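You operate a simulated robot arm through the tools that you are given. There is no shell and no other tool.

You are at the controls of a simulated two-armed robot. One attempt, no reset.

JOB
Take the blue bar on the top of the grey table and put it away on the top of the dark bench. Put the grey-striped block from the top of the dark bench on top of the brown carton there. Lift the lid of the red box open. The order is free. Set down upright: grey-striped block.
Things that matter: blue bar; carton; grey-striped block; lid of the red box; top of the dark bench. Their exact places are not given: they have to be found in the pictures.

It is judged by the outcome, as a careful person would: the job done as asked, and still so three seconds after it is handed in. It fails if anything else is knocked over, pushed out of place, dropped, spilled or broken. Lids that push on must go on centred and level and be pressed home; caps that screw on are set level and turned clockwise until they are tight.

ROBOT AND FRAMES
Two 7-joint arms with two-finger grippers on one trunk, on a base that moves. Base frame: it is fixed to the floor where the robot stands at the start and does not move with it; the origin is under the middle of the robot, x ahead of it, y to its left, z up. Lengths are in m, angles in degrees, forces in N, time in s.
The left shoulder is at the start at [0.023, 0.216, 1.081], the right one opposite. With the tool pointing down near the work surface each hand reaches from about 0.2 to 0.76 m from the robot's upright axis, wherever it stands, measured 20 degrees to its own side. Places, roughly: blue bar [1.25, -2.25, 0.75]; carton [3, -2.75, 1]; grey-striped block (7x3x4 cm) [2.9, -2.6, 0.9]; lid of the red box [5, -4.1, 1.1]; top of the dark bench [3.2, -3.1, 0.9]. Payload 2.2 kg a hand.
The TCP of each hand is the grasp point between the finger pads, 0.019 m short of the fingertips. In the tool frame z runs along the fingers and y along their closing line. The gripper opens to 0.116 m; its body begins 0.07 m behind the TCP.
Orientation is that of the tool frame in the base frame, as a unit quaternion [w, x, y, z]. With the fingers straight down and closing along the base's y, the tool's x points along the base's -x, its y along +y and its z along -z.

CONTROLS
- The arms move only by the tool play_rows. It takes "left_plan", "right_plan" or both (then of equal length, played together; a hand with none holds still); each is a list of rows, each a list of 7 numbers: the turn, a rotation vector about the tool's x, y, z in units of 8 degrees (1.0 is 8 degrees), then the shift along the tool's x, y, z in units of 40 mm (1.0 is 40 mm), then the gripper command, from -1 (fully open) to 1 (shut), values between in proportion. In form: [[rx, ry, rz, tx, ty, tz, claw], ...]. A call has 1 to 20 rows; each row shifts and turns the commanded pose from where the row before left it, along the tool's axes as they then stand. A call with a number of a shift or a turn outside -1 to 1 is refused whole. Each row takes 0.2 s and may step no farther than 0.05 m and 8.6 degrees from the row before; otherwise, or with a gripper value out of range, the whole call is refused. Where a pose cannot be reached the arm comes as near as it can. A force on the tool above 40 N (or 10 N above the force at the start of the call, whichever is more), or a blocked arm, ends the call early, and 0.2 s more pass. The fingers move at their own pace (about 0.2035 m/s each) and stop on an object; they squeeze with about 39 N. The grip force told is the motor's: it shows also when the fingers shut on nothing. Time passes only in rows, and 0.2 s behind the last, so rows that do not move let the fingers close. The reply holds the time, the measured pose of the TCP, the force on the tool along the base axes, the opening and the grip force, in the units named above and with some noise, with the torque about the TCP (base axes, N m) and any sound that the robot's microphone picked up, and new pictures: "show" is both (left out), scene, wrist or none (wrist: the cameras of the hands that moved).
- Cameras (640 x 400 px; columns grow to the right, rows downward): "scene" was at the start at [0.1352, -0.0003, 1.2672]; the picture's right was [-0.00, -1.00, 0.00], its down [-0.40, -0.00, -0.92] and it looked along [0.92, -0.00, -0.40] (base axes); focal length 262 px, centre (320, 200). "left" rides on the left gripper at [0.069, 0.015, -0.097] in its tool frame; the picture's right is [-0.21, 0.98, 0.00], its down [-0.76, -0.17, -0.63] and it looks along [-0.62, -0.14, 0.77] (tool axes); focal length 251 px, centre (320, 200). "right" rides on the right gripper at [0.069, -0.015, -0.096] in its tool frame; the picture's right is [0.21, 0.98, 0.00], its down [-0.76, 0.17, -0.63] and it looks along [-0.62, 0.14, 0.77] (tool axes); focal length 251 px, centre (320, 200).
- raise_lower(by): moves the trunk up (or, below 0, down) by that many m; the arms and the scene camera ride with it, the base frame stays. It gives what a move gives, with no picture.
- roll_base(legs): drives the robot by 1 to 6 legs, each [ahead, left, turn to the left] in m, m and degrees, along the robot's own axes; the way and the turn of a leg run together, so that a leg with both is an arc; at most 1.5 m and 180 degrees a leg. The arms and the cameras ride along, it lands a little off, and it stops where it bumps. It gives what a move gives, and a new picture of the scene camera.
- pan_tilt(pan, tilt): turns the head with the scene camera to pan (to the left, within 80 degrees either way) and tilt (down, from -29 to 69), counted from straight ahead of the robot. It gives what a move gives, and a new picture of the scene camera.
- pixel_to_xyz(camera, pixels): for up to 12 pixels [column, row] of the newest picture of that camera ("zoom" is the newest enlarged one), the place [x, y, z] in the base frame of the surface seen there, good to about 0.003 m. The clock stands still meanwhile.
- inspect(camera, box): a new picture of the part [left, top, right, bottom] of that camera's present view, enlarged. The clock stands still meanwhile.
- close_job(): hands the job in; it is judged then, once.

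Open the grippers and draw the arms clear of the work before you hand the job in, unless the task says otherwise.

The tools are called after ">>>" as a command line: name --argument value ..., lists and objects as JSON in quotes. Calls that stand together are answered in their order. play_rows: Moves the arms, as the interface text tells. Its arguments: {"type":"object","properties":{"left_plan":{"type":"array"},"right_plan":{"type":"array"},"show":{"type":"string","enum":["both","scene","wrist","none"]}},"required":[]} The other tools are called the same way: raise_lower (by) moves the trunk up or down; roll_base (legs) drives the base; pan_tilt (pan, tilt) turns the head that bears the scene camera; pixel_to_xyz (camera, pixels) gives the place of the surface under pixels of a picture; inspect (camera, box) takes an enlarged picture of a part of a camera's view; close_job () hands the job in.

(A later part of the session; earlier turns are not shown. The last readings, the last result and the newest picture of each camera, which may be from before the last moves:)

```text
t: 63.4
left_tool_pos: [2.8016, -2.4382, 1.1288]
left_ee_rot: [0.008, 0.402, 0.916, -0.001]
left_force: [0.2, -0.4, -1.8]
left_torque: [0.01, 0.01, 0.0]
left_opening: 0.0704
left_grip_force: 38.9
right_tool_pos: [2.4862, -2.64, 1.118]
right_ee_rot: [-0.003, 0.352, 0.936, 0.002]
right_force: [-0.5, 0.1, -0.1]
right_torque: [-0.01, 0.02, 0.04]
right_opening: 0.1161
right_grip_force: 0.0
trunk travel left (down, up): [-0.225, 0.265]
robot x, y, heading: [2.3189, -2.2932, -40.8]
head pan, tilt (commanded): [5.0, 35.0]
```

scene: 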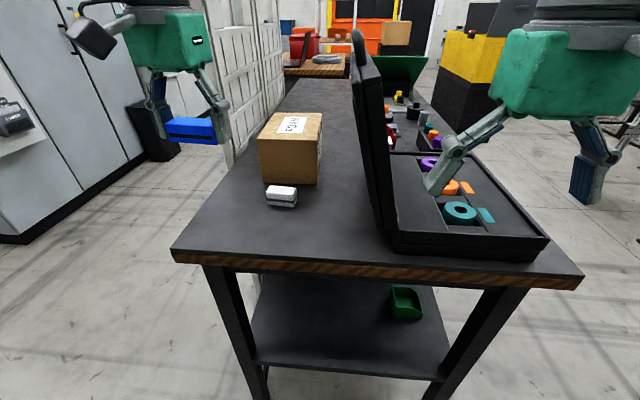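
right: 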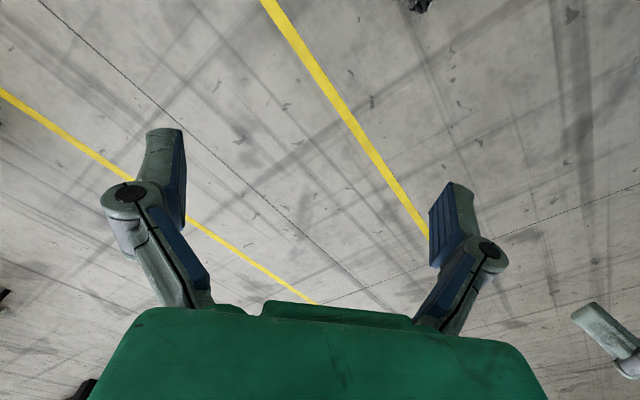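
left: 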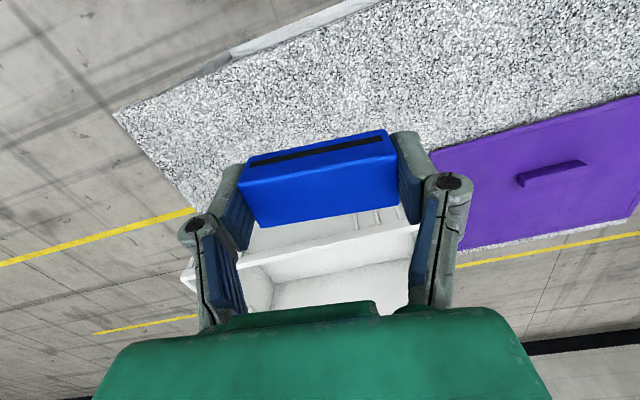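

Now I measure the block, carton and the bench's left front corner area more precisely in an enlarged picture.

>>> inspect --camera "scene" --box '[220, 100, 380, 200]'

>>> pixel_to_xyz --camera "scene" --pixels '[[172, 249], [231, 155], [240, 225], [215, 225], [250, 210], [210, 235], [300, 230], [340, 235], [390, 240], [352, 40]]'

>>> inspect --camera "scene" --box '[248, 170, 312, 210]'

```text
4.00 times, centred on (300, 150) of scene
```

zoom: 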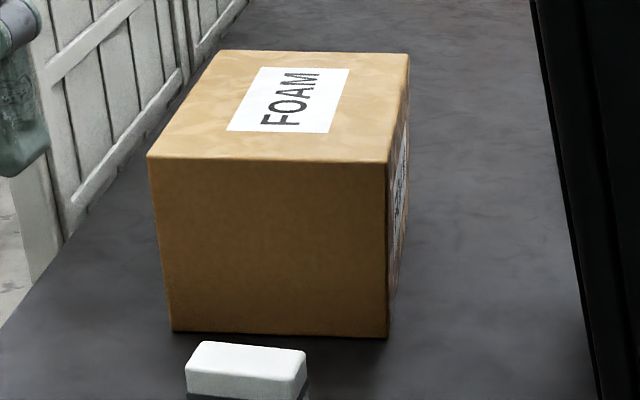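

```text
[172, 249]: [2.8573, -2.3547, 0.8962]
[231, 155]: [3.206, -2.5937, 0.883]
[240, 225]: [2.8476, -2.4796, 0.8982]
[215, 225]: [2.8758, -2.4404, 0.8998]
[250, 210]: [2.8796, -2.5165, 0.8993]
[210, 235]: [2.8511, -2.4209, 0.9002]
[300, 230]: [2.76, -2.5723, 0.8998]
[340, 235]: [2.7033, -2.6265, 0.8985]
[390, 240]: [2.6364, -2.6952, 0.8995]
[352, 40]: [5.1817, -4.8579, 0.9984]
```

```text
10.00 times, centred on (280, 190) of scene
```

zoom: 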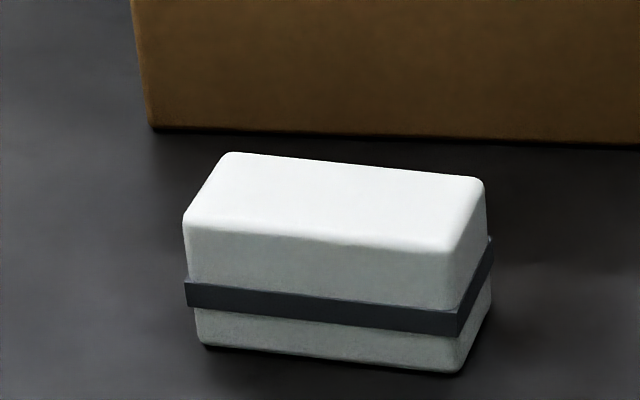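

>>> pixel_to_xyz --camera "zoom" --pixels '[[188, 225], [230, 157], [455, 250], [482, 184], [330, 205], [205, 345], [455, 368], [150, 129], [400, 140], [488, 300], [320, 340], [630, 148]]'

```text
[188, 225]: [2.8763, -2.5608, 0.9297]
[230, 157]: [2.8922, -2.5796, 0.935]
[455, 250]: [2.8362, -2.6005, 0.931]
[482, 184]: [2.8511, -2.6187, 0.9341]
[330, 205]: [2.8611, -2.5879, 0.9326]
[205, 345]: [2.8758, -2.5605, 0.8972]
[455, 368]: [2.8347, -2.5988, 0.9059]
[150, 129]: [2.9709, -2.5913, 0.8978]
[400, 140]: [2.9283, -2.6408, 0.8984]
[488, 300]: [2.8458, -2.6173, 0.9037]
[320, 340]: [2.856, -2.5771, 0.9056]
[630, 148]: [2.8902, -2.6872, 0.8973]
```

The block's centre is (2.864,-2.590), long axis ≈44°. Now I measure the carton's top corners and the lid's edge.

>>> pixel_to_xyz --camera "scene" --pixels '[[259, 138], [316, 139], [321, 115], [276, 114], [290, 125], [258, 145], [315, 146], [355, 50], [362, 35], [365, 110], [383, 235], [360, 70]]'

```text
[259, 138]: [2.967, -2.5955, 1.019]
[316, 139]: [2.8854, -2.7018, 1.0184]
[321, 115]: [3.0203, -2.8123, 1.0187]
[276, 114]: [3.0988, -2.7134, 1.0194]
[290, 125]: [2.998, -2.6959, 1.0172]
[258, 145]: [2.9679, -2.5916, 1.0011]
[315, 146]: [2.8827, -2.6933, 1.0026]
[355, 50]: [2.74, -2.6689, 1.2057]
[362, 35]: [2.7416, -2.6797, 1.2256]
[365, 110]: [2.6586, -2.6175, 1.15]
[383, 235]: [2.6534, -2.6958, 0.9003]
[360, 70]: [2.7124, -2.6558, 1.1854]
```

Carton top centre is (2.993,-2.706), z≈1.019, about 13 × 17 cm. I set the bar on the free bench spot in front-left of the block, near (2.847,-2.473): first move over it and descend to z≈0.94.

>>> play_rows --left_plan '[[0, 0, 0, -0.7, 0.12, 0, 1], [0, 0, 0, -0.71, 0.12, 0.3, 1], [0, 0, 0, 0, 0, 0.9, 1], [0, 0, 0, 0, 0, 0.9, 1], [0, 0, 0, 0, 0, 0.9, 1], [0, 0, 0, 0, 0, 0.9, 1], [0, 0, 0, 0, 0, 0.75, 1], [0, 0, 0, 0, 0, 0, 1]]'

```text
t: 65.2
left_tool_pos: [2.8491, -2.4747, 0.9431]
left_ee_rot: [0.008, 0.402, 0.916, -0.002]
left_force: [-0.7, 0.1, -1.8]
left_torque: [-0.01, 0.0, 0.02]
left_opening: 0.0707
left_grip_force: 39.0
right_tool_pos: [2.4863, -2.6382, 1.1175]
right_ee_rot: [-0.003, 0.351, 0.936, 0.002]
right_force: [0.0, 0.4, 0.1]
right_torque: [-0.02, -0.01, 0.0]
right_opening: 0.116
right_grip_force: 0.0
trunk travel left (down, up): [-0.225, 0.265]
robot x, y, heading: [2.3179, -2.2929, -41.0]
head pan, tilt (commanded): [5.0, 35.0]
```

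scene: 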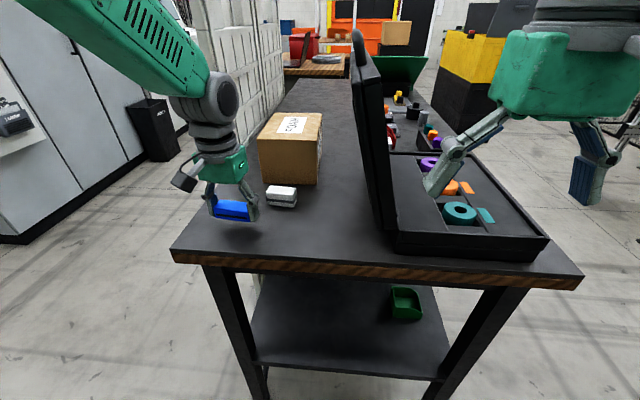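
left: 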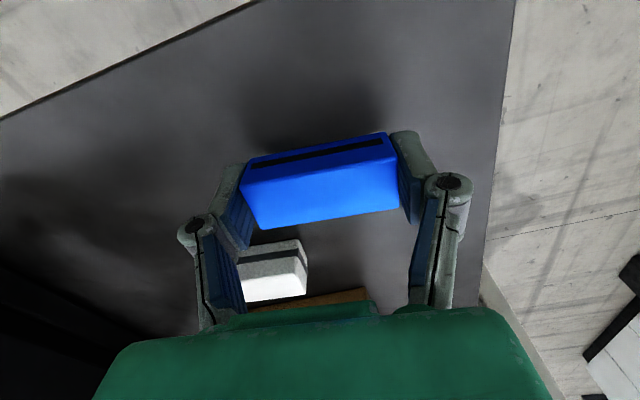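

The bar hangs level about 2 cm above the bench, clear of the block. I lower it in small steps until it touches.

>>> play_rows --left_plan '[[0, 0, 0, 0, 0, 0.3, 1], [0, 0, 0, 0, 0, 0.15, 1], [0, 0, 0, 0, 0, 0.06, 1], [0, 0, 0, 0, 0, 0, 1]]' --show "wrist"

```text
t: 66.2
left_tool_pos: [2.8505, -2.4747, 0.9233]
left_ee_rot: [0.008, 0.402, 0.916, -0.002]
left_force: [0.1, 0.5, -1.2]
left_torque: [0.02, 0.01, -0.03]
left_opening: 0.0705
left_grip_force: 38.5
right_tool_pos: [2.4868, -2.6401, 1.1169]
right_ee_rot: [-0.005, 0.351, 0.937, 0.003]
right_force: [-0.5, -0.1, 0.0]
right_torque: [0.0, 0.03, 0.0]
right_opening: 0.1159
right_grip_force: 0.0
trunk travel left (down, up): [-0.225, 0.265]
robot x, y, heading: [2.3202, -2.2946, -40.7]
head pan, tilt (commanded): [5.0, 35.0]
```

left: 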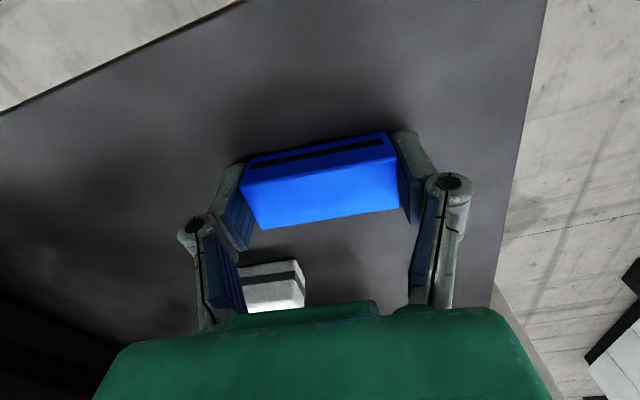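

No contact force yet at z 0.923, so I step down a couple of millimetres more.

>>> play_rows --left_plan '[[0, 0, 0, 0, 0, 0.05, 1], [0, 0, 0, 0, 0, 0, 1], [0, 0, 0, 0, 0, 0.03, 1], [0, 0, 0, 0, 0, 0, 1]]' --show "none"

```text
t: 67.2
left_tool_pos: [2.8503, -2.4751, 0.9218]
left_ee_rot: [0.01, 0.402, 0.916, -0.001]
left_force: [0.9, -0.5, 8.6]
left_torque: [0.15, 0.01, -0.02]
left_opening: 0.0707
left_grip_force: 38.9
right_tool_pos: [2.4852, -2.6391, 1.1176]
right_ee_rot: [-0.003, 0.351, 0.936, 0.003]
right_force: [0.4, 0.2, -0.2]
right_torque: [0.0, 0.0, -0.02]
right_opening: 0.1158
right_grip_force: 0.1
trunk travel left (down, up): [-0.225, 0.265]
robot x, y, heading: [2.3187, -2.2921, -40.9]
head pan, tilt (commanded): [5.0, 35.0]
```

The bar rests on the bench (8.6 N). I open the fingers and then rise straight up.

>>> play_rows --left_plan '[[0, 0, 0, 0, 0, 0, -0.4], [0, 0, 0, 0, 0, 0, -0.7], [0, 0, 0, 0, 0, 0, -0.7], [0, 0, 0, 0, 0, -0.3, -0.7], [0, 0, 0, 0, 0, -0.8, -0.8], [0, 0, 0, 0, 0, -0.9, -1], [0, 0, 0, 0, 0, -0.9, -1], [0, 0, 0, 0, 0, -0.9, -1], [0, 0, 0, 0, 0, -0.9, -1], [0, 0, 0, 0, 0, -0.3, -1], [0, 0, 0, 0, 0, 0, -1]]'

```text
t: 69.6
left_tool_pos: [2.8468, -2.4739, 1.1196]
left_ee_rot: [0.008, 0.402, 0.916, -0.001]
left_force: [0.1, 0.5, -0.1]
left_torque: [0.01, 0.02, 0.0]
left_opening: 0.1162
left_grip_force: 0.0
right_tool_pos: [2.4855, -2.6393, 1.1183]
right_ee_rot: [-0.004, 0.35, 0.937, 0.002]
right_force: [0.2, -0.7, 0.6]
right_torque: [-0.02, -0.01, -0.01]
right_opening: 0.1161
right_grip_force: 0.1
trunk travel left (down, up): [-0.225, 0.265]
robot x, y, heading: [2.3159, -2.2954, -40.9]
head pan, tilt (commanded): [5.0, 35.0]
```

scene: 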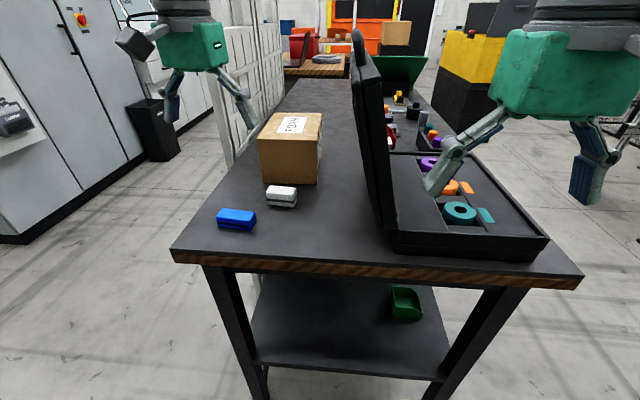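
left: 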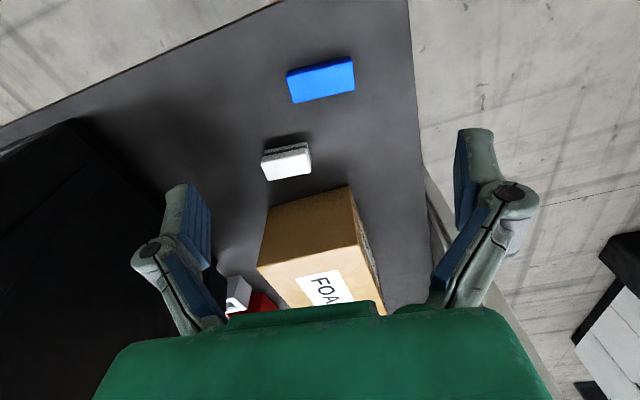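

The bar lies flat on the bench at (236,219) and the block and carton are untouched. I roll 5 cm nearer so that the carton's top is within the left hand's reach.

>>> roll_base --legs '[[0.05, 0, 0]]'

>>> inspect --camera "scene" --box '[220, 100, 348, 180]'

```text
t: 70.5
left_tool_pos: [2.8843, -2.5054, 1.1195]
left_ee_rot: [0.008, 0.403, 0.915, -0.002]
left_force: [0.4, 0.2, 0.7]
left_torque: [0.05, 0.04, -0.01]
left_opening: 0.1162
left_grip_force: 0.0
right_tool_pos: [2.5214, -2.6731, 1.1191]
right_ee_rot: [-0.001, 0.351, 0.936, 0.003]
right_force: [0.4, 0.6, 0.8]
right_torque: [0.0, 0.02, -0.01]
right_opening: 0.1158
right_grip_force: 0.2
trunk travel left (down, up): [-0.225, 0.265]
robot x, y, heading: [2.3529, -2.32, -41.1]
head pan, tilt (commanded): [5.0, 35.0]
```

scene: 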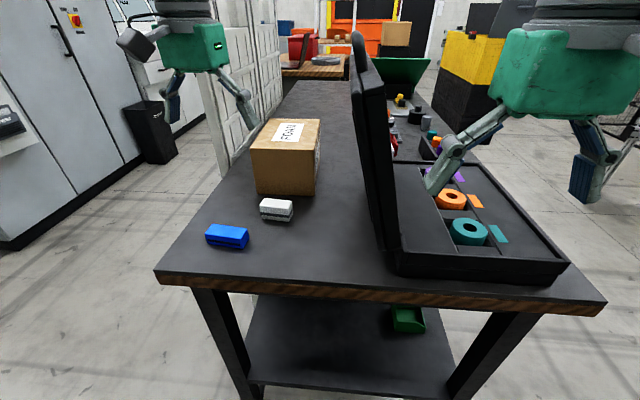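

```text
5.00 times, centred on (284, 140) of scene
```

zoom: 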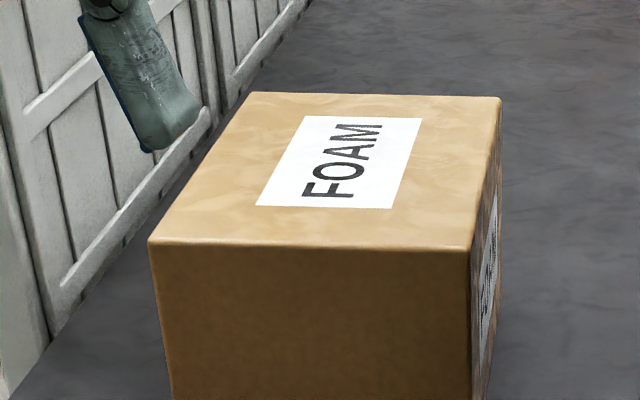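

I re-measure the carton's top from here, then the block.

>>> pixel_to_xyz --camera "zoom" --pixels '[[156, 238], [467, 244], [496, 101], [252, 97], [310, 215], [420, 230]]'

>>> inspect --camera "scene" --box '[244, 190, 308, 230]'

```text
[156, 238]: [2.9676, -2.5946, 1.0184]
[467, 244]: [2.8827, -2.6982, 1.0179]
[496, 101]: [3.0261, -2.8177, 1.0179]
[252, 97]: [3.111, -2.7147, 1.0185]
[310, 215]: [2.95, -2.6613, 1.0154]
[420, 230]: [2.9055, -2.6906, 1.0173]
```

```text
10.00 times, centred on (276, 210) of scene
```

zoom: 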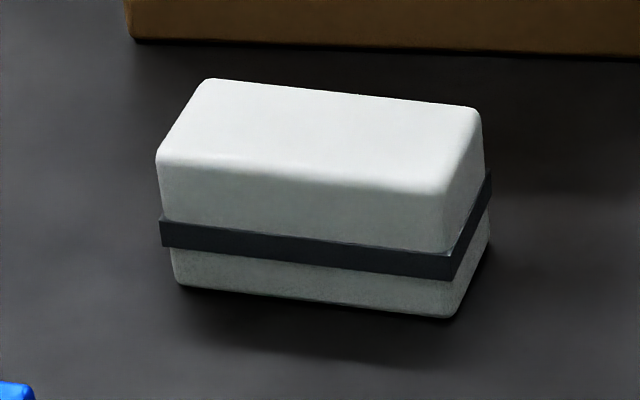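

>>> pixel_to_xyz --camera "zoom" --pixels '[[164, 158], [208, 84], [448, 188], [478, 114], [320, 130], [185, 284], [450, 312], [310, 260], [175, 232], [440, 265], [310, 302]]'

```text
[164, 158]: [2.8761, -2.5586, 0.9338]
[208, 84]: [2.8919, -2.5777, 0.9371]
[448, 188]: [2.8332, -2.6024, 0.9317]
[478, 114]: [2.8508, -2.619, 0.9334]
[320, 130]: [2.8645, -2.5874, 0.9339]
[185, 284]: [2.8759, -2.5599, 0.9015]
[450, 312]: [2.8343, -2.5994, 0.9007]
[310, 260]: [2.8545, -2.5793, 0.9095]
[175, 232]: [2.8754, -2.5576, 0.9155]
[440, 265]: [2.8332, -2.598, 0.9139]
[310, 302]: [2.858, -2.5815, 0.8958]
```

Block centre (2.863,-2.589), long axis ≈45°, top z≈0.935. I move the open left hand over it, yaw slightly, and descend to z≈0.975 to check alignment.

>>> play_rows --left_plan '[[0, 0, 0, -0.595, -0.905, 0, -1], [0, 0, 0, -0.595, -0.905, 0, -1], [0, 0, -0.31, 0, 0, 0.6, -1], [0, 0, 0, 0, 0, 1, -1], [0, 0, 0, 0, 0, 1, -1], [0, 0, 0, 0, 0, 1, -1], [0, 0, 0, 0, 0, 0, -1]]'

```text
t: 72.1
left_tool_pos: [2.8635, -2.5915, 0.9772]
left_ee_rot: [0.009, 0.383, 0.924, -0.001]
left_force: [1.0, 0.0, 0.0]
left_torque: [0.02, 0.01, 0.0]
left_opening: 0.1161
left_grip_force: 0.1
right_tool_pos: [2.5204, -2.6708, 1.1163]
right_ee_rot: [-0.006, 0.351, 0.936, 0.005]
right_force: [1.0, 0.7, 0.1]
right_torque: [-0.04, -0.01, 0.05]
right_opening: 0.1159
right_grip_force: 0.1
trunk travel left (down, up): [-0.225, 0.265]
robot x, y, heading: [2.3522, -2.3292, -40.8]
head pan, tilt (commanded): [5.0, 35.0]
```

scene: 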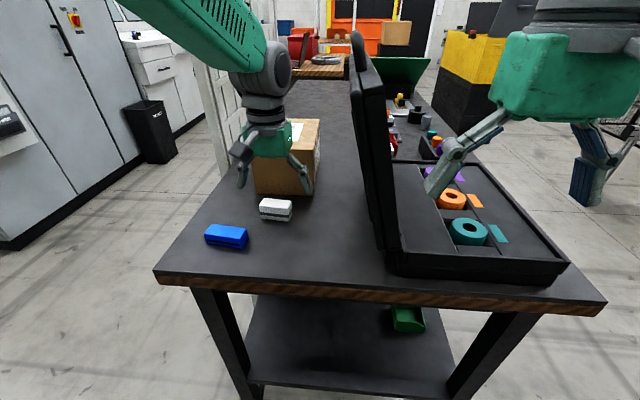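
left: 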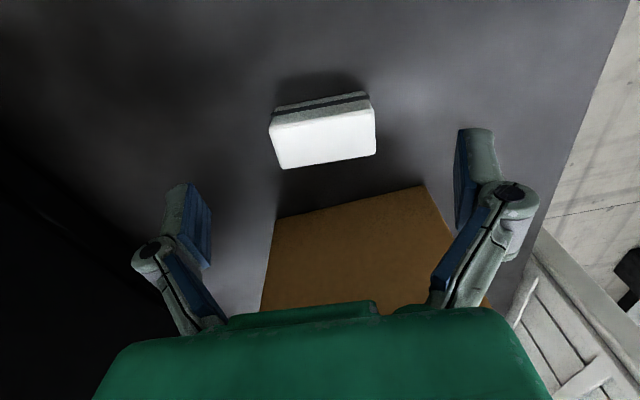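

The block's top is at about (322,143), aligned with the fingers. I check how thick the gripper body is so that it clears the carton when going lower.

>>> pixel_to_xyz --camera "scene" --pixels '[[265, 145], [285, 148], [270, 130], [270, 108], [262, 85], [300, 130], [298, 150], [288, 128]]'

>>> inspect --camera "scene" --box '[212, 90, 340, 230]'

```text
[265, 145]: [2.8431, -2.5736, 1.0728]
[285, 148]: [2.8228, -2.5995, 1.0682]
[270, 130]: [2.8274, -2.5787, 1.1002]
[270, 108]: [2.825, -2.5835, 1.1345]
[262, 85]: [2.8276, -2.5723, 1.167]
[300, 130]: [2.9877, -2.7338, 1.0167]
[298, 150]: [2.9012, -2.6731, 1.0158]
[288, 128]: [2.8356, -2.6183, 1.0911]
```

```text
2.86 times, centred on (276, 160) of scene
```

zoom: 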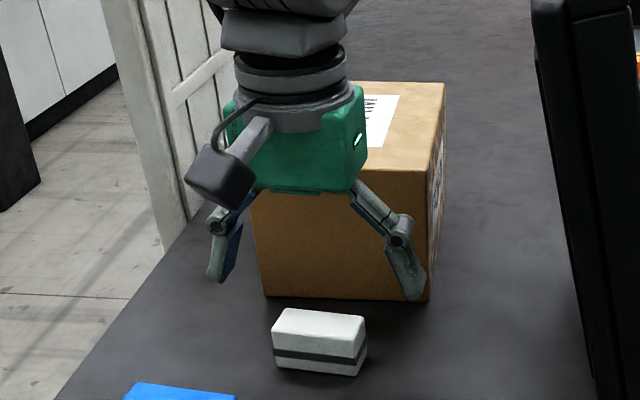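

The gripper body is only about 3 cm thick toward the carton (gap 8 cm), so I descend to z≈0.923 around the block.

>>> play_rows --left_plan '[[0, 0, 0, 0, 0.02, 0.5, -1], [0, 0, 0, 0, 0, 0.5, -1], [0, 0, 0, 0, 0, 0.35, -1], [0, 0, 0, 0, 0, 0, -1]]'

```text
t: 73.1
left_tool_pos: [2.8656, -2.5921, 0.924]
left_ee_rot: [0.009, 0.383, 0.924, -0.002]
left_force: [0.6, 0.3, 0.4]
left_torque: [0.01, 0.01, 0.0]
left_opening: 0.1161
left_grip_force: 0.0
right_tool_pos: [2.5218, -2.6704, 1.1165]
right_ee_rot: [-0.005, 0.351, 0.936, 0.004]
right_force: [0.6, -0.1, -0.5]
right_torque: [-0.02, 0.0, 0.01]
right_opening: 0.1158
right_grip_force: 0.0
trunk travel left (down, up): [-0.225, 0.265]
robot x, y, heading: [2.3558, -2.3248, -41.1]
head pan, tilt (commanded): [5.0, 35.0]
```

scene: 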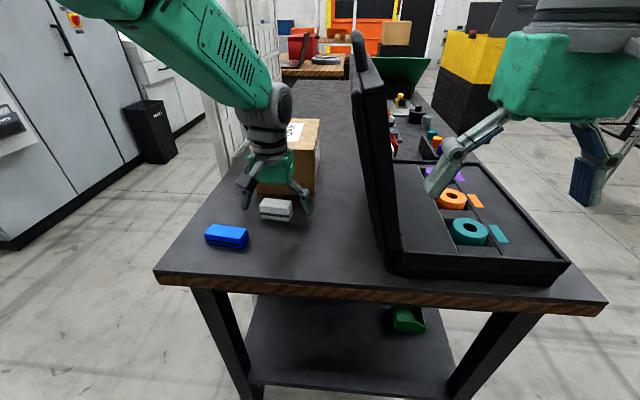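
left: 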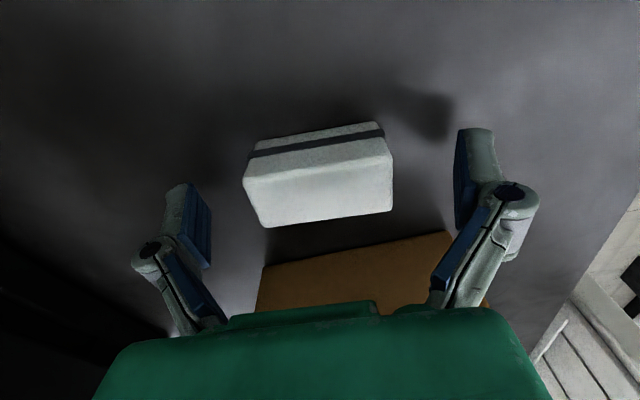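

The block is centred between the fingers at (318,180). I close on it.

>>> play_rows --left_plan '[[0, 0, 0, 0, 0, 0, 1], [0, 0, 0, 0, 0, 0, 1], [0, 0, 0, 0, 0, 0, 1]]' --show "wrist"

```text
t: 73.9
left_tool_pos: [2.8668, -2.5933, 0.9228]
left_ee_rot: [0.009, 0.383, 0.924, -0.002]
left_force: [-0.4, 0.1, 1.0]
left_torque: [0.0, 0.01, -0.02]
left_opening: 0.0606
left_grip_force: 39.4
right_tool_pos: [2.5219, -2.6721, 1.1159]
right_ee_rot: [-0.006, 0.351, 0.936, 0.004]
right_force: [-0.3, -0.7, 0.1]
right_torque: [-0.01, 0.01, 0.0]
right_opening: 0.1161
right_grip_force: 0.1
trunk travel left (down, up): [-0.225, 0.265]
robot x, y, heading: [2.3506, -2.325, -40.8]
head pan, tilt (commanded): [5.0, 35.0]
```

left: 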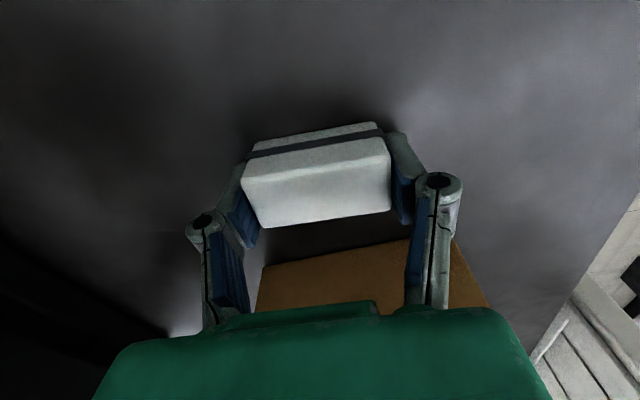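

The block is held (opening 0.061, 39 N). I lift it straight up to z≈1.085.

>>> play_rows --left_plan '[[0, 0, 0, 0, 0, -0.4, 1], [0, 0, 0, 0, 0, -0.8, 1], [0, 0, 0, 0, 0, -0.9, 1], [0, 0, 0, 0, 0, -0.9, 1], [0, 0, 0, 0, 0, -0.9, 1], [0, 0, 0, 0, 0, -0.3, 1], [0, 0, 0, 0, 0, 0, 1]]'

```text
t: 75.5
left_tool_pos: [2.8633, -2.5899, 1.0886]
left_ee_rot: [0.01, 0.383, 0.924, -0.002]
left_force: [-0.8, 0.3, -0.6]
left_torque: [0.0, 0.0, -0.01]
left_opening: 0.0605
left_grip_force: 38.8
right_tool_pos: [2.5212, -2.6716, 1.1166]
right_ee_rot: [-0.004, 0.351, 0.936, 0.004]
right_force: [-0.7, 0.0, -0.5]
right_torque: [0.02, 0.03, 0.01]
right_opening: 0.116
right_grip_force: 0.2
trunk travel left (down, up): [-0.225, 0.265]
robot x, y, heading: [2.3566, -2.3261, -41.3]
head pan, tilt (commanded): [5.0, 35.0]
```

scene: 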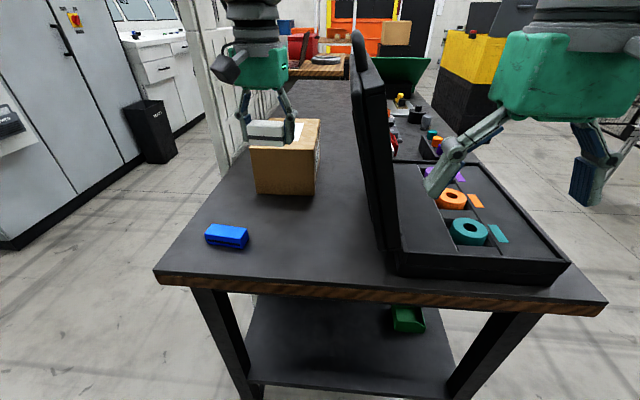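
left: 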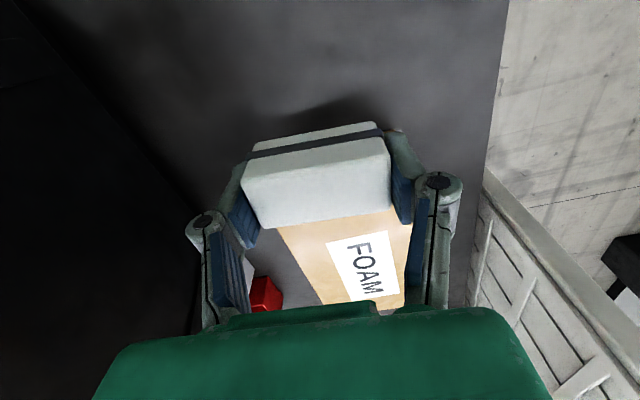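

The block is 4–5 cm above carton-top level. I carry it forward over the carton's top and yaw about 5.5° to match the carton.

>>> play_rows --left_plan '[[0, 0, 0, -0.7, 0.04, 0, 1], [0, 0, 0, -0.95, 0.05, 0, 1], [0, 0, 0, -0.95, 0.05, 0, 1], [0, 0, 0, -0.91, 0.05, 0, 1], [0, 0, -0.69, 0, 0, 0, 1], [0, 0, 0, 0, 0, 0, 1]]'

```text
t: 76.9
left_tool_pos: [2.9575, -2.6684, 1.0895]
left_ee_rot: [0.007, 0.337, 0.941, 0.0]
left_force: [0.1, -0.1, -1.7]
left_torque: [0.04, 0.0, -0.01]
left_opening: 0.0604
left_grip_force: 39.0
left hand out of reach, approached as far as the arm can: row 4
right_tool_pos: [2.5223, -2.6716, 1.1161]
right_ee_rot: [-0.006, 0.351, 0.936, 0.005]
right_force: [0.3, 0.2, -0.5]
right_torque: [0.04, 0.01, 0.01]
right_opening: 0.1157
right_grip_force: 0.1
trunk travel left (down, up): [-0.225, 0.265]
robot x, y, heading: [2.3539, -2.3286, -40.9]
head pan, tilt (commanded): [5.0, 35.0]
```

scene: 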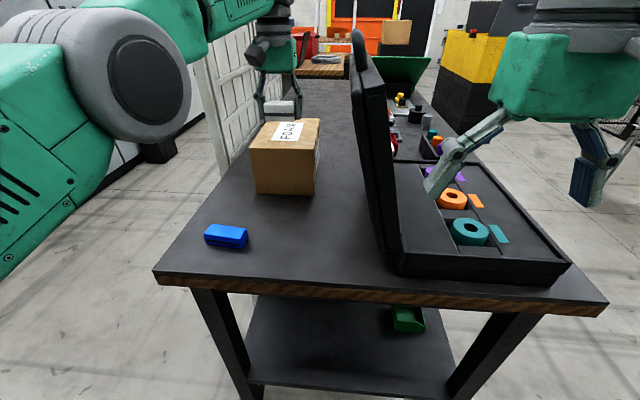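
left: 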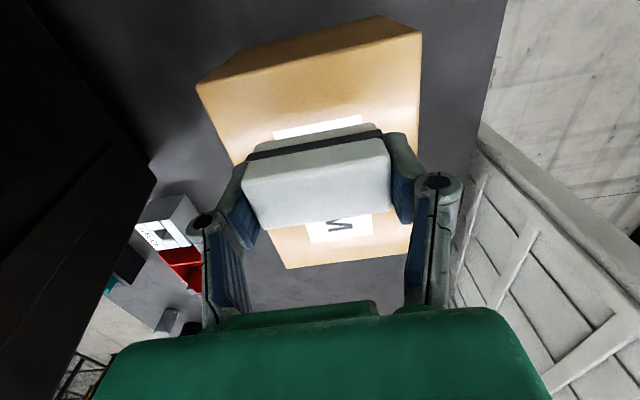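

The arm stopped just short (n≈3.984, near the carton's front part). I raise the trunk 0.12 m, which brings the shoulder to wrist height and lengthens the reach, rather than pushing the base nearer.

>>> raise_lower --by 0.12

```text
t: 78.4
left_tool_pos: [2.9577, -2.6666, 1.2103]
left_ee_rot: [0.008, 0.338, 0.941, -0.002]
left_force: [0.7, 1.0, -1.4]
left_torque: [-0.02, 0.01, 0.03]
left_opening: 0.0606
left_grip_force: 38.5
right_tool_pos: [2.522, -2.6711, 1.2346]
right_ee_rot: [-0.006, 0.352, 0.936, 0.005]
right_force: [0.9, 0.3, 0.4]
right_torque: [-0.01, 0.0, 0.04]
right_opening: 0.1159
right_grip_force: 0.0
trunk travel left (down, up): [-0.345, 0.145]
robot x, y, heading: [2.3536, -2.3227, -40.7]
head pan, tilt (commanded): [5.0, 35.0]
```

Now I come straight down to z≈1.09 and then forward about 3 cm to the carton's middle.

>>> play_rows --left_plan '[[0, 0, 0, 0, 0, 0.9, 1], [0, 0, 0, 0, 0, 0.96, 1], [0, 0, 0, 0, 0, 0.96, 1], [0, 0, 0, -0.37, -0.09, 0, 1], [0, 0, 0, -0.37, -0.09, 0, 1], [0, 0, 0, 0, 0, 0, 1]]'

```text
t: 79.8
left_tool_pos: [2.9721, -2.6862, 1.0997]
left_ee_rot: [0.009, 0.337, 0.941, -0.003]
left_force: [0.1, -0.1, 0.9]
left_torque: [-0.04, -0.01, 0.01]
left_opening: 0.0604
left_grip_force: 39.6
left hand out of reach, approached as far as the arm can: row 5
right_tool_pos: [2.5211, -2.6708, 1.2367]
right_ee_rot: [-0.007, 0.351, 0.936, 0.004]
right_force: [0.0, -0.7, -0.8]
right_torque: [-0.01, 0.02, 0.01]
right_opening: 0.1161
right_grip_force: 0.1
trunk travel left (down, up): [-0.345, 0.145]
robot x, y, heading: [2.356, -2.324, -41.0]
head pan, tilt (commanded): [5.0, 35.0]
```

scene: 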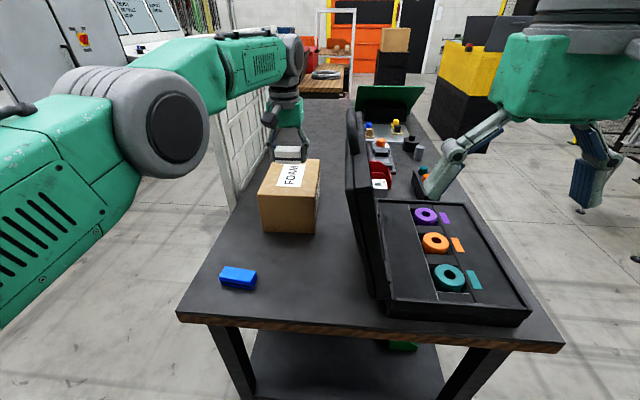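
left: 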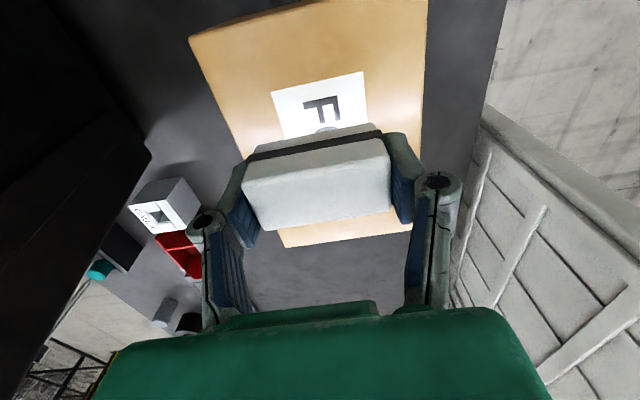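

The block is over the carton at about (2.972,-2.686), n≈4.006, well within the top. I lower it to just above the carton.

>>> play_rows --left_plan '[[0, 0, 0, 0, 0, 0.5, 1], [0, 0, 0, 0, 0, 0.4, 1], [0, 0, 0, 0, 0, 0.25, 1], [0, 0, 0, 0, 0, 0, 1]]'

```text
t: 80.8
left_tool_pos: [2.9729, -2.6866, 1.0503]
left_ee_rot: [0.008, 0.338, 0.941, -0.002]
left_force: [0.4, -0.3, -0.5]
left_torque: [0.03, 0.0, 0.02]
left_opening: 0.0603
left_grip_force: 39.0
right_tool_pos: [2.5214, -2.6716, 1.235]
right_ee_rot: [-0.006, 0.351, 0.936, 0.004]
right_force: [0.5, -0.1, -0.1]
right_torque: [-0.03, -0.01, 0.01]
right_opening: 0.1159
right_grip_force: 0.1
trunk travel left (down, up): [-0.345, 0.145]
robot x, y, heading: [2.3561, -2.3268, -41.1]
head pan, tilt (commanded): [5.0, 35.0]
```

scene: 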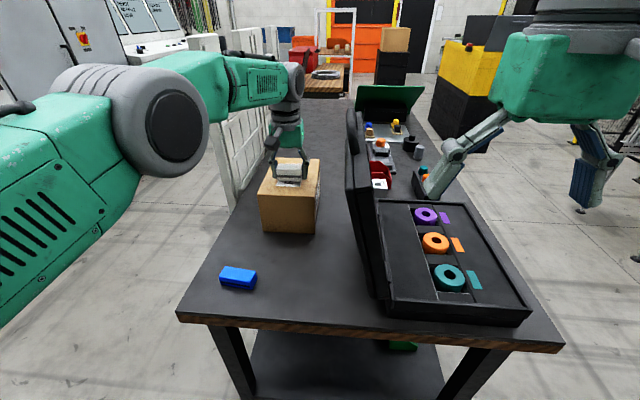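
left: 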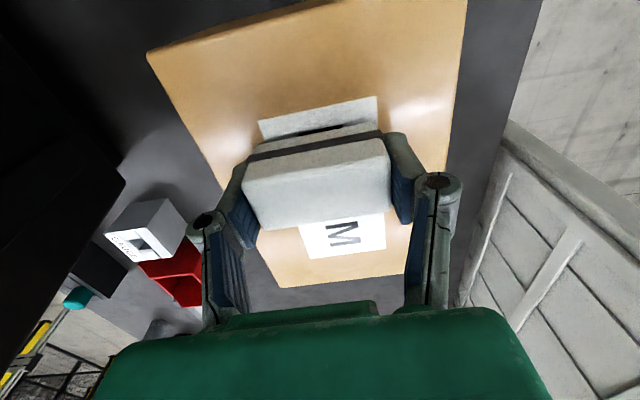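

The block is a few mm above the carton. I step down gently until a small contact force appears.

>>> play_rows --left_plan '[[0, 0, 0, 0, 0, 0.1, 1], [0, 0, 0, 0, 0, 0.05, 1], [0, 0, 0, 0, 0, 0, 1]]' --show "none"

```text
t: 81.6
left_tool_pos: [2.9734, -2.6869, 1.0452]
left_ee_rot: [0.008, 0.337, 0.941, -0.002]
left_force: [0.9, -0.5, -0.9]
left_torque: [-0.03, -0.02, 0.03]
left_opening: 0.0605
left_grip_force: 39.3
right_tool_pos: [2.5198, -2.6714, 1.235]
right_ee_rot: [-0.007, 0.351, 0.936, 0.004]
right_force: [-0.4, -0.2, 0.1]
right_torque: [0.01, 0.03, -0.03]
right_opening: 0.1162
right_grip_force: 0.1
trunk travel left (down, up): [-0.345, 0.145]
robot x, y, heading: [2.3518, -2.3248, -41.2]
head pan, tilt (commanded): [5.0, 35.0]
```

No contact yet at 1.045; two more 1 mm steps.

>>> play_rows --left_plan '[[0, 0, 0, 0, 0, 0.04, 1], [0, 0, 0, 0, 0, 0, 1]]' --show "none"

>>> play_rows --left_plan '[[0, 0, 0, 0, 0, 0.03, 1], [0, 0, 0, 0, 0, 0, 1]]' --show "none"

```text
t: 82.2
left_tool_pos: [2.9725, -2.6861, 1.044]
left_ee_rot: [0.009, 0.338, 0.941, -0.002]
left_force: [0.5, -0.1, -0.7]
left_torque: [-0.04, -0.01, 0.0]
left_opening: 0.0602
left_grip_force: 38.6
right_tool_pos: [2.5228, -2.6707, 1.2361]
right_ee_rot: [-0.007, 0.351, 0.936, 0.004]
right_force: [0.2, 0.7, 0.3]
right_torque: [0.04, -0.04, -0.01]
right_opening: 0.116
right_grip_force: 0.0
trunk travel left (down, up): [-0.345, 0.145]
robot x, y, heading: [2.3567, -2.3282, -41.0]
head pan, tilt (commanded): [5.0, 35.0]
```

```text
t: 82.8
left_tool_pos: [2.9729, -2.6862, 1.0434]
left_ee_rot: [0.009, 0.338, 0.941, -0.002]
left_force: [0.0, -0.4, -0.3]
left_torque: [-0.02, 0.02, 0.01]
left_opening: 0.0605
left_grip_force: 39.2
right_tool_pos: [2.5223, -2.6715, 1.2356]
right_ee_rot: [-0.007, 0.351, 0.936, 0.005]
right_force: [0.0, 0.7, 1.0]
right_torque: [0.0, 0.02, -0.02]
right_opening: 0.116
right_grip_force: 0.0
trunk travel left (down, up): [-0.345, 0.145]
robot x, y, heading: [2.355, -2.3195, -41.0]
head pan, tilt (commanded): [5.0, 35.0]
```

Still no contact at 1.0434; I continue in 1 mm steps.

>>> play_rows --left_plan '[[0, 0, 0, 0, 0, 0.03, 1], [0, 0, 0, 0, 0, 0, 1]]' --show "none"

>>> play_rows --left_plan '[[0, 0, 0, 0, 0, 0.03, 1], [0, 0, 0, 0, 0, 0, 1]]' --show "wrist"

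```text
t: 83.4
left_tool_pos: [2.9725, -2.6872, 1.0425]
left_ee_rot: [0.01, 0.338, 0.941, -0.003]
left_force: [3.2, -0.4, 5.0]
left_torque: [0.16, -0.13, -0.09]
left_opening: 0.0604
left_grip_force: 38.5
right_tool_pos: [2.5211, -2.6717, 1.2356]
right_ee_rot: [-0.006, 0.351, 0.936, 0.003]
right_force: [0.0, -0.4, 0.7]
right_torque: [0.01, -0.02, 0.0]
right_opening: 0.1158
right_grip_force: 0.0
trunk travel left (down, up): [-0.345, 0.145]
robot x, y, heading: [2.3512, -2.3242, -41.2]
head pan, tilt (commanded): [5.0, 35.0]
```

```text
t: 84.0
left_tool_pos: [2.9729, -2.6878, 1.0431]
left_ee_rot: [0.011, 0.338, 0.941, -0.003]
left_force: [5.3, -1.3, 15.3]
left_torque: [0.45, -0.29, -0.16]
left_opening: 0.0605
left_grip_force: 39.0
right_tool_pos: [2.5217, -2.6711, 1.2365]
right_ee_rot: [-0.005, 0.351, 0.936, 0.004]
right_force: [0.3, 0.2, 1.0]
right_torque: [0.01, 0.01, -0.01]
right_opening: 0.1164
right_grip_force: 0.0
trunk travel left (down, up): [-0.345, 0.145]
robot x, y, heading: [2.356, -2.3252, -41.0]
head pan, tilt (commanded): [5.0, 35.0]
```

left: 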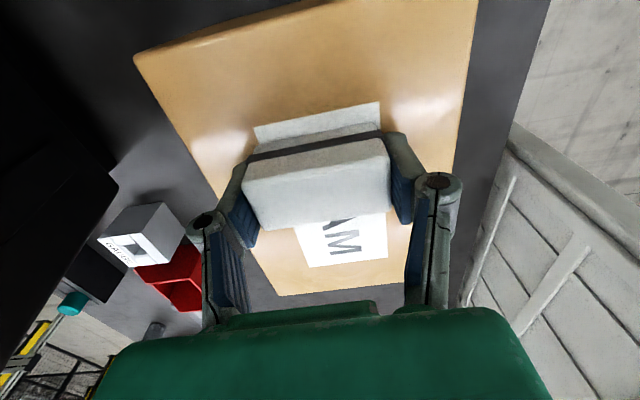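

Contact at about 1.0425 (15 N). I ease up 1 mm, open the fingers modestly, and rise straight up.

>>> play_rows --left_plan '[[0, 0, 0, 0, 0, -0.03, 1], [0, 0, 0, 0, 0, 0, 0.2], [0, 0, 0, 0, 0, 0, -0.2], [0, 0, 0, 0, 0, 0, -0.4], [0, 0, 0, 0, 0, 0, -0.4]]' --show "wrist"

```text
t: 85.2
left_tool_pos: [2.9727, -2.688, 1.0414]
left_ee_rot: [0.009, 0.337, 0.941, -0.001]
left_force: [0.1, 0.4, 0.1]
left_torque: [0.03, 0.02, 0.01]
left_opening: 0.0813
left_grip_force: 0.0
right_tool_pos: [2.5215, -2.6725, 1.2357]
right_ee_rot: [-0.007, 0.351, 0.936, 0.004]
right_force: [-0.2, 0.3, -0.7]
right_torque: [-0.01, -0.03, -0.02]
right_opening: 0.1159
right_grip_force: 0.1
trunk travel left (down, up): [-0.345, 0.145]
robot x, y, heading: [2.3535, -2.3276, -40.8]
head pan, tilt (commanded): [5.0, 35.0]
```

left: 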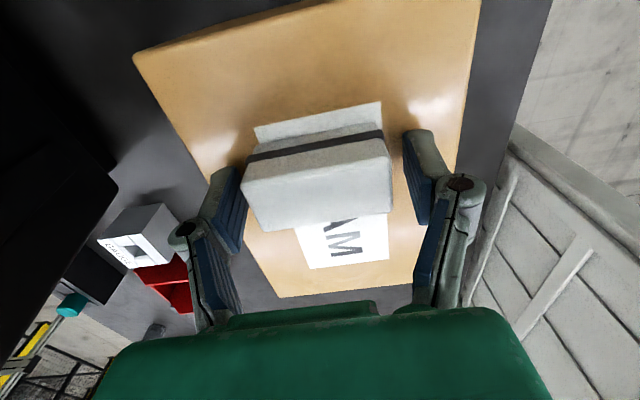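

The block stands free on the carton with both fingers clear of it. I rise straight up 0.14 m and then draw back.

>>> play_rows --left_plan '[[0, 0, 0, 0, 0, -0.3, -0.5], [0, 0, 0, 0, 0, -0.5, -0.5], [0, 0, 0, 0, 0, -0.9, -0.5], [0, 0, 0, 0, 0, -0.9, -0.5], [0, 0, 0, 0.2, 0, -0.9, -0.5], [0, 0, 0, 0.9, 0, 0, -0.5], [0, 0, 0, 0.95, 0, 0, -0.5], [0, 0, 0, 0.95, 0, 0, -0.5], [0, 0, 0, 0.95, 0, 0, -0.5], [0, 0, 0, 0.95, 0, 0, -0.5], [0, 0, 0, 0, 0, 0, -0.5]]'

```text
t: 87.6
left_tool_pos: [2.8127, -2.5538, 1.1745]
left_ee_rot: [0.007, 0.338, 0.941, -0.002]
left_force: [-0.2, -0.1, -0.3]
left_torque: [0.03, 0.02, 0.02]
left_opening: 0.0869
left_grip_force: 0.0
left hand out of reach, approached as far as the arm can: row 3, 4
right_tool_pos: [2.5224, -2.6724, 1.2366]
right_ee_rot: [-0.004, 0.351, 0.937, 0.003]
right_force: [0.2, 0.3, 0.0]
right_torque: [0.06, -0.01, -0.05]
right_opening: 0.1161
right_grip_force: 0.1
trunk travel left (down, up): [-0.345, 0.145]
robot x, y, heading: [2.3557, -2.3237, -41.1]
head pan, tilt (commanded): [5.0, 35.0]
```

scene: 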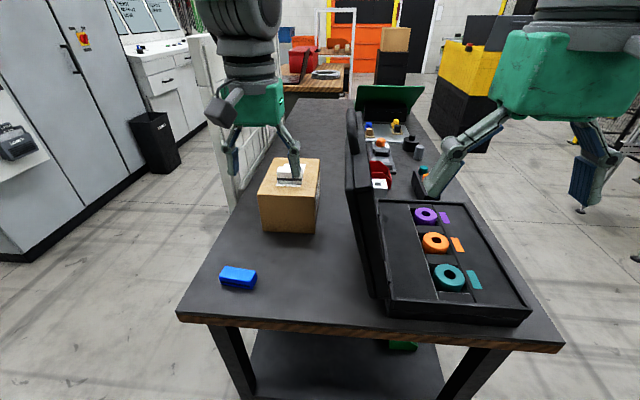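
left: 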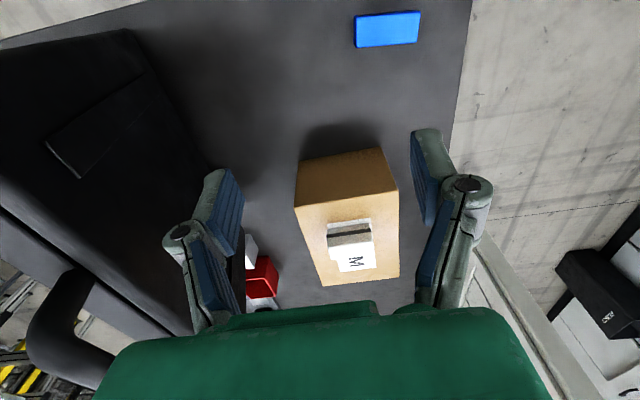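

The block is on the carton. I inspect it for uprightness.

>>> inspect --camera "scene" --box '[240, 140, 336, 240]'

>>> inspect --camera "scene" --box '[260, 0, 420, 100]'

```text
4.00 times, centred on (288, 190) of scene
```

zoom: 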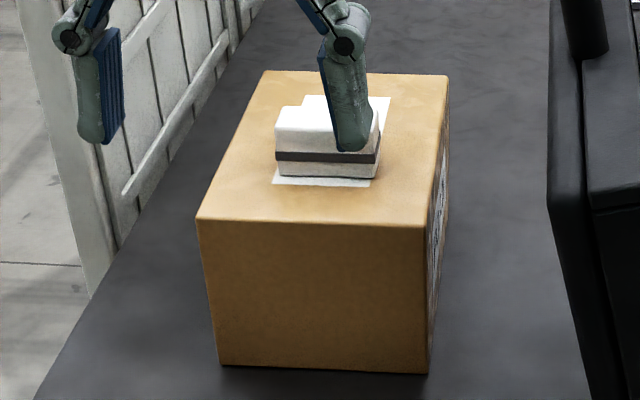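

```text
4.00 times, centred on (340, 50) of scene
```

zoom: 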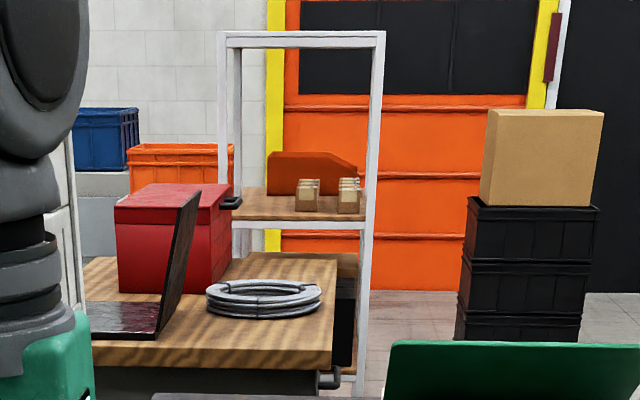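

The block stands upright on the carton. The red box sits on a wooden-topped cabinet with a dark handle at its right side (zoom (232,202)), a laptop-like item in front and a coil beside. I measure these.

>>> pixel_to_xyz --camera "zoom" --pixels '[[232, 202], [120, 205], [220, 207], [150, 187], [225, 186], [200, 270], [190, 200], [158, 335], [330, 300], [265, 295], [120, 270], [95, 345]]'

>>> pixel_to_xyz --camera "scene" --pixels '[[341, 95], [340, 72], [283, 92], [300, 70], [325, 68], [320, 50], [352, 40], [230, 200], [205, 70]]'

```text
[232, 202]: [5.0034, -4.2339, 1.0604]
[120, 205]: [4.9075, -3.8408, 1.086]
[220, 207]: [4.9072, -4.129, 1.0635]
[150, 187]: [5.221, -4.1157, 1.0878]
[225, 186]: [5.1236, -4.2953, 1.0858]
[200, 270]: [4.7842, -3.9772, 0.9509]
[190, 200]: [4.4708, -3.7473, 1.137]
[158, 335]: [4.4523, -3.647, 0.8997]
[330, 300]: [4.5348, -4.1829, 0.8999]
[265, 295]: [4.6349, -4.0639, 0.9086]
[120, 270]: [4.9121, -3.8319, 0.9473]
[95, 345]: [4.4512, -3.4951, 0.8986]
```

```text
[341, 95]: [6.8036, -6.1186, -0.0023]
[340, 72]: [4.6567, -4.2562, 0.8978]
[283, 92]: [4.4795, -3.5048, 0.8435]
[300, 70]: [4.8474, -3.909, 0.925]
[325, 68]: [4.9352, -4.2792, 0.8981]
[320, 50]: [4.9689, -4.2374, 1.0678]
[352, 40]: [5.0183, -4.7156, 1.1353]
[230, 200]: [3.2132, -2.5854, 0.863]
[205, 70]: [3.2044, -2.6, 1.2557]
```

The red box's handle is on its right side near (4.98,-4.24, 1.065); the lid's hinge should be on the far left side. I back away from the bench and look right for a route around it.

>>> roll_base --legs '[[-0.35, 0, 0]]'

>>> pan_tilt --pan -35 --tilt 22

```text
t: 89.9
left_tool_pos: [2.5483, -2.3206, 1.175]
left_ee_rot: [0.008, 0.336, 0.942, -0.003]
left_force: [-0.3, 0.8, -0.4]
left_torque: [-0.02, 0.01, -0.01]
left_opening: 0.087
left_grip_force: 0.1
right_tool_pos: [2.259, -2.4405, 1.2357]
right_ee_rot: [-0.005, 0.349, 0.937, 0.003]
right_force: [0.4, -0.5, 0.1]
right_torque: [0.0, 0.0, 0.02]
right_opening: 0.1159
right_grip_force: 0.0
trunk travel left (down, up): [-0.345, 0.145]
robot x, y, heading: [2.088, -2.0988, -40.7]
head pan, tilt (commanded): [5.0, 35.0]
```

scene: 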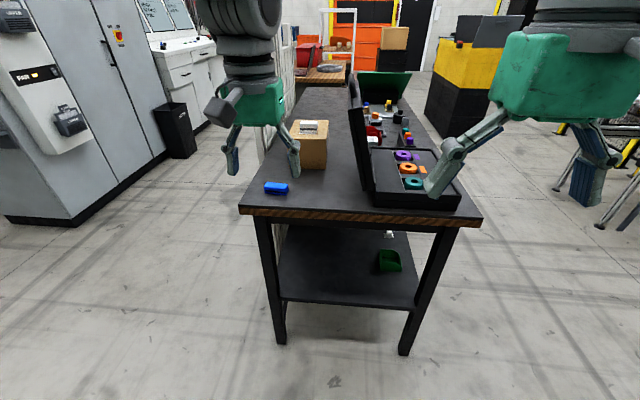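

```text
t: 90.9
left_tool_pos: [2.5468, -2.3209, 1.1771]
left_ee_rot: [0.01, 0.335, 0.942, -0.002]
left_force: [-0.9, 0.0, -0.9]
left_torque: [0.0, 0.01, 0.04]
left_opening: 0.0871
left_grip_force: 0.1
right_tool_pos: [2.2554, -2.4398, 1.2343]
right_ee_rot: [-0.008, 0.349, 0.937, 0.005]
right_force: [-0.2, 0.5, -0.4]
right_torque: [0.0, 0.01, 0.0]
right_opening: 0.1163
right_grip_force: 0.1
trunk travel left (down, up): [-0.345, 0.145]
robot x, y, heading: [2.0895, -2.0943, -40.6]
head pan, tilt (commanded): [-35.0, 22.0]
```

scene: 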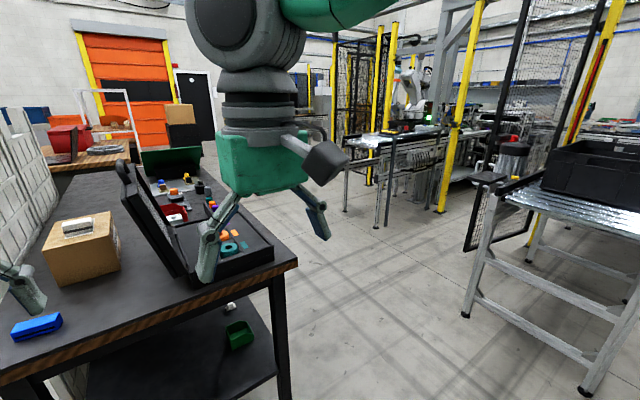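

There is open floor right of the bench. I measure floor points of the nearby obstacles to choose a route.

>>> pixel_to_xyz --camera "scene" --pixels '[[347, 210], [378, 226], [466, 314], [585, 388], [440, 212], [470, 245], [205, 140], [300, 225], [340, 280], [420, 300], [281, 395], [375, 185]]'

```text
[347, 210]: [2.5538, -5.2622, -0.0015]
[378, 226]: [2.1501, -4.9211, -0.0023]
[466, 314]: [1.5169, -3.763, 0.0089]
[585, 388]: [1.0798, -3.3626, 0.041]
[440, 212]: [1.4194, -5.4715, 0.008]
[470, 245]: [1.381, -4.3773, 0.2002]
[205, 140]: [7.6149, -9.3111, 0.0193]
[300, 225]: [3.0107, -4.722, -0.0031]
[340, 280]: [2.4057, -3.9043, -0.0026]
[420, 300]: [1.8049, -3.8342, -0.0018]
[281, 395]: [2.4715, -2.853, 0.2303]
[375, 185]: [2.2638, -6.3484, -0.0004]
```

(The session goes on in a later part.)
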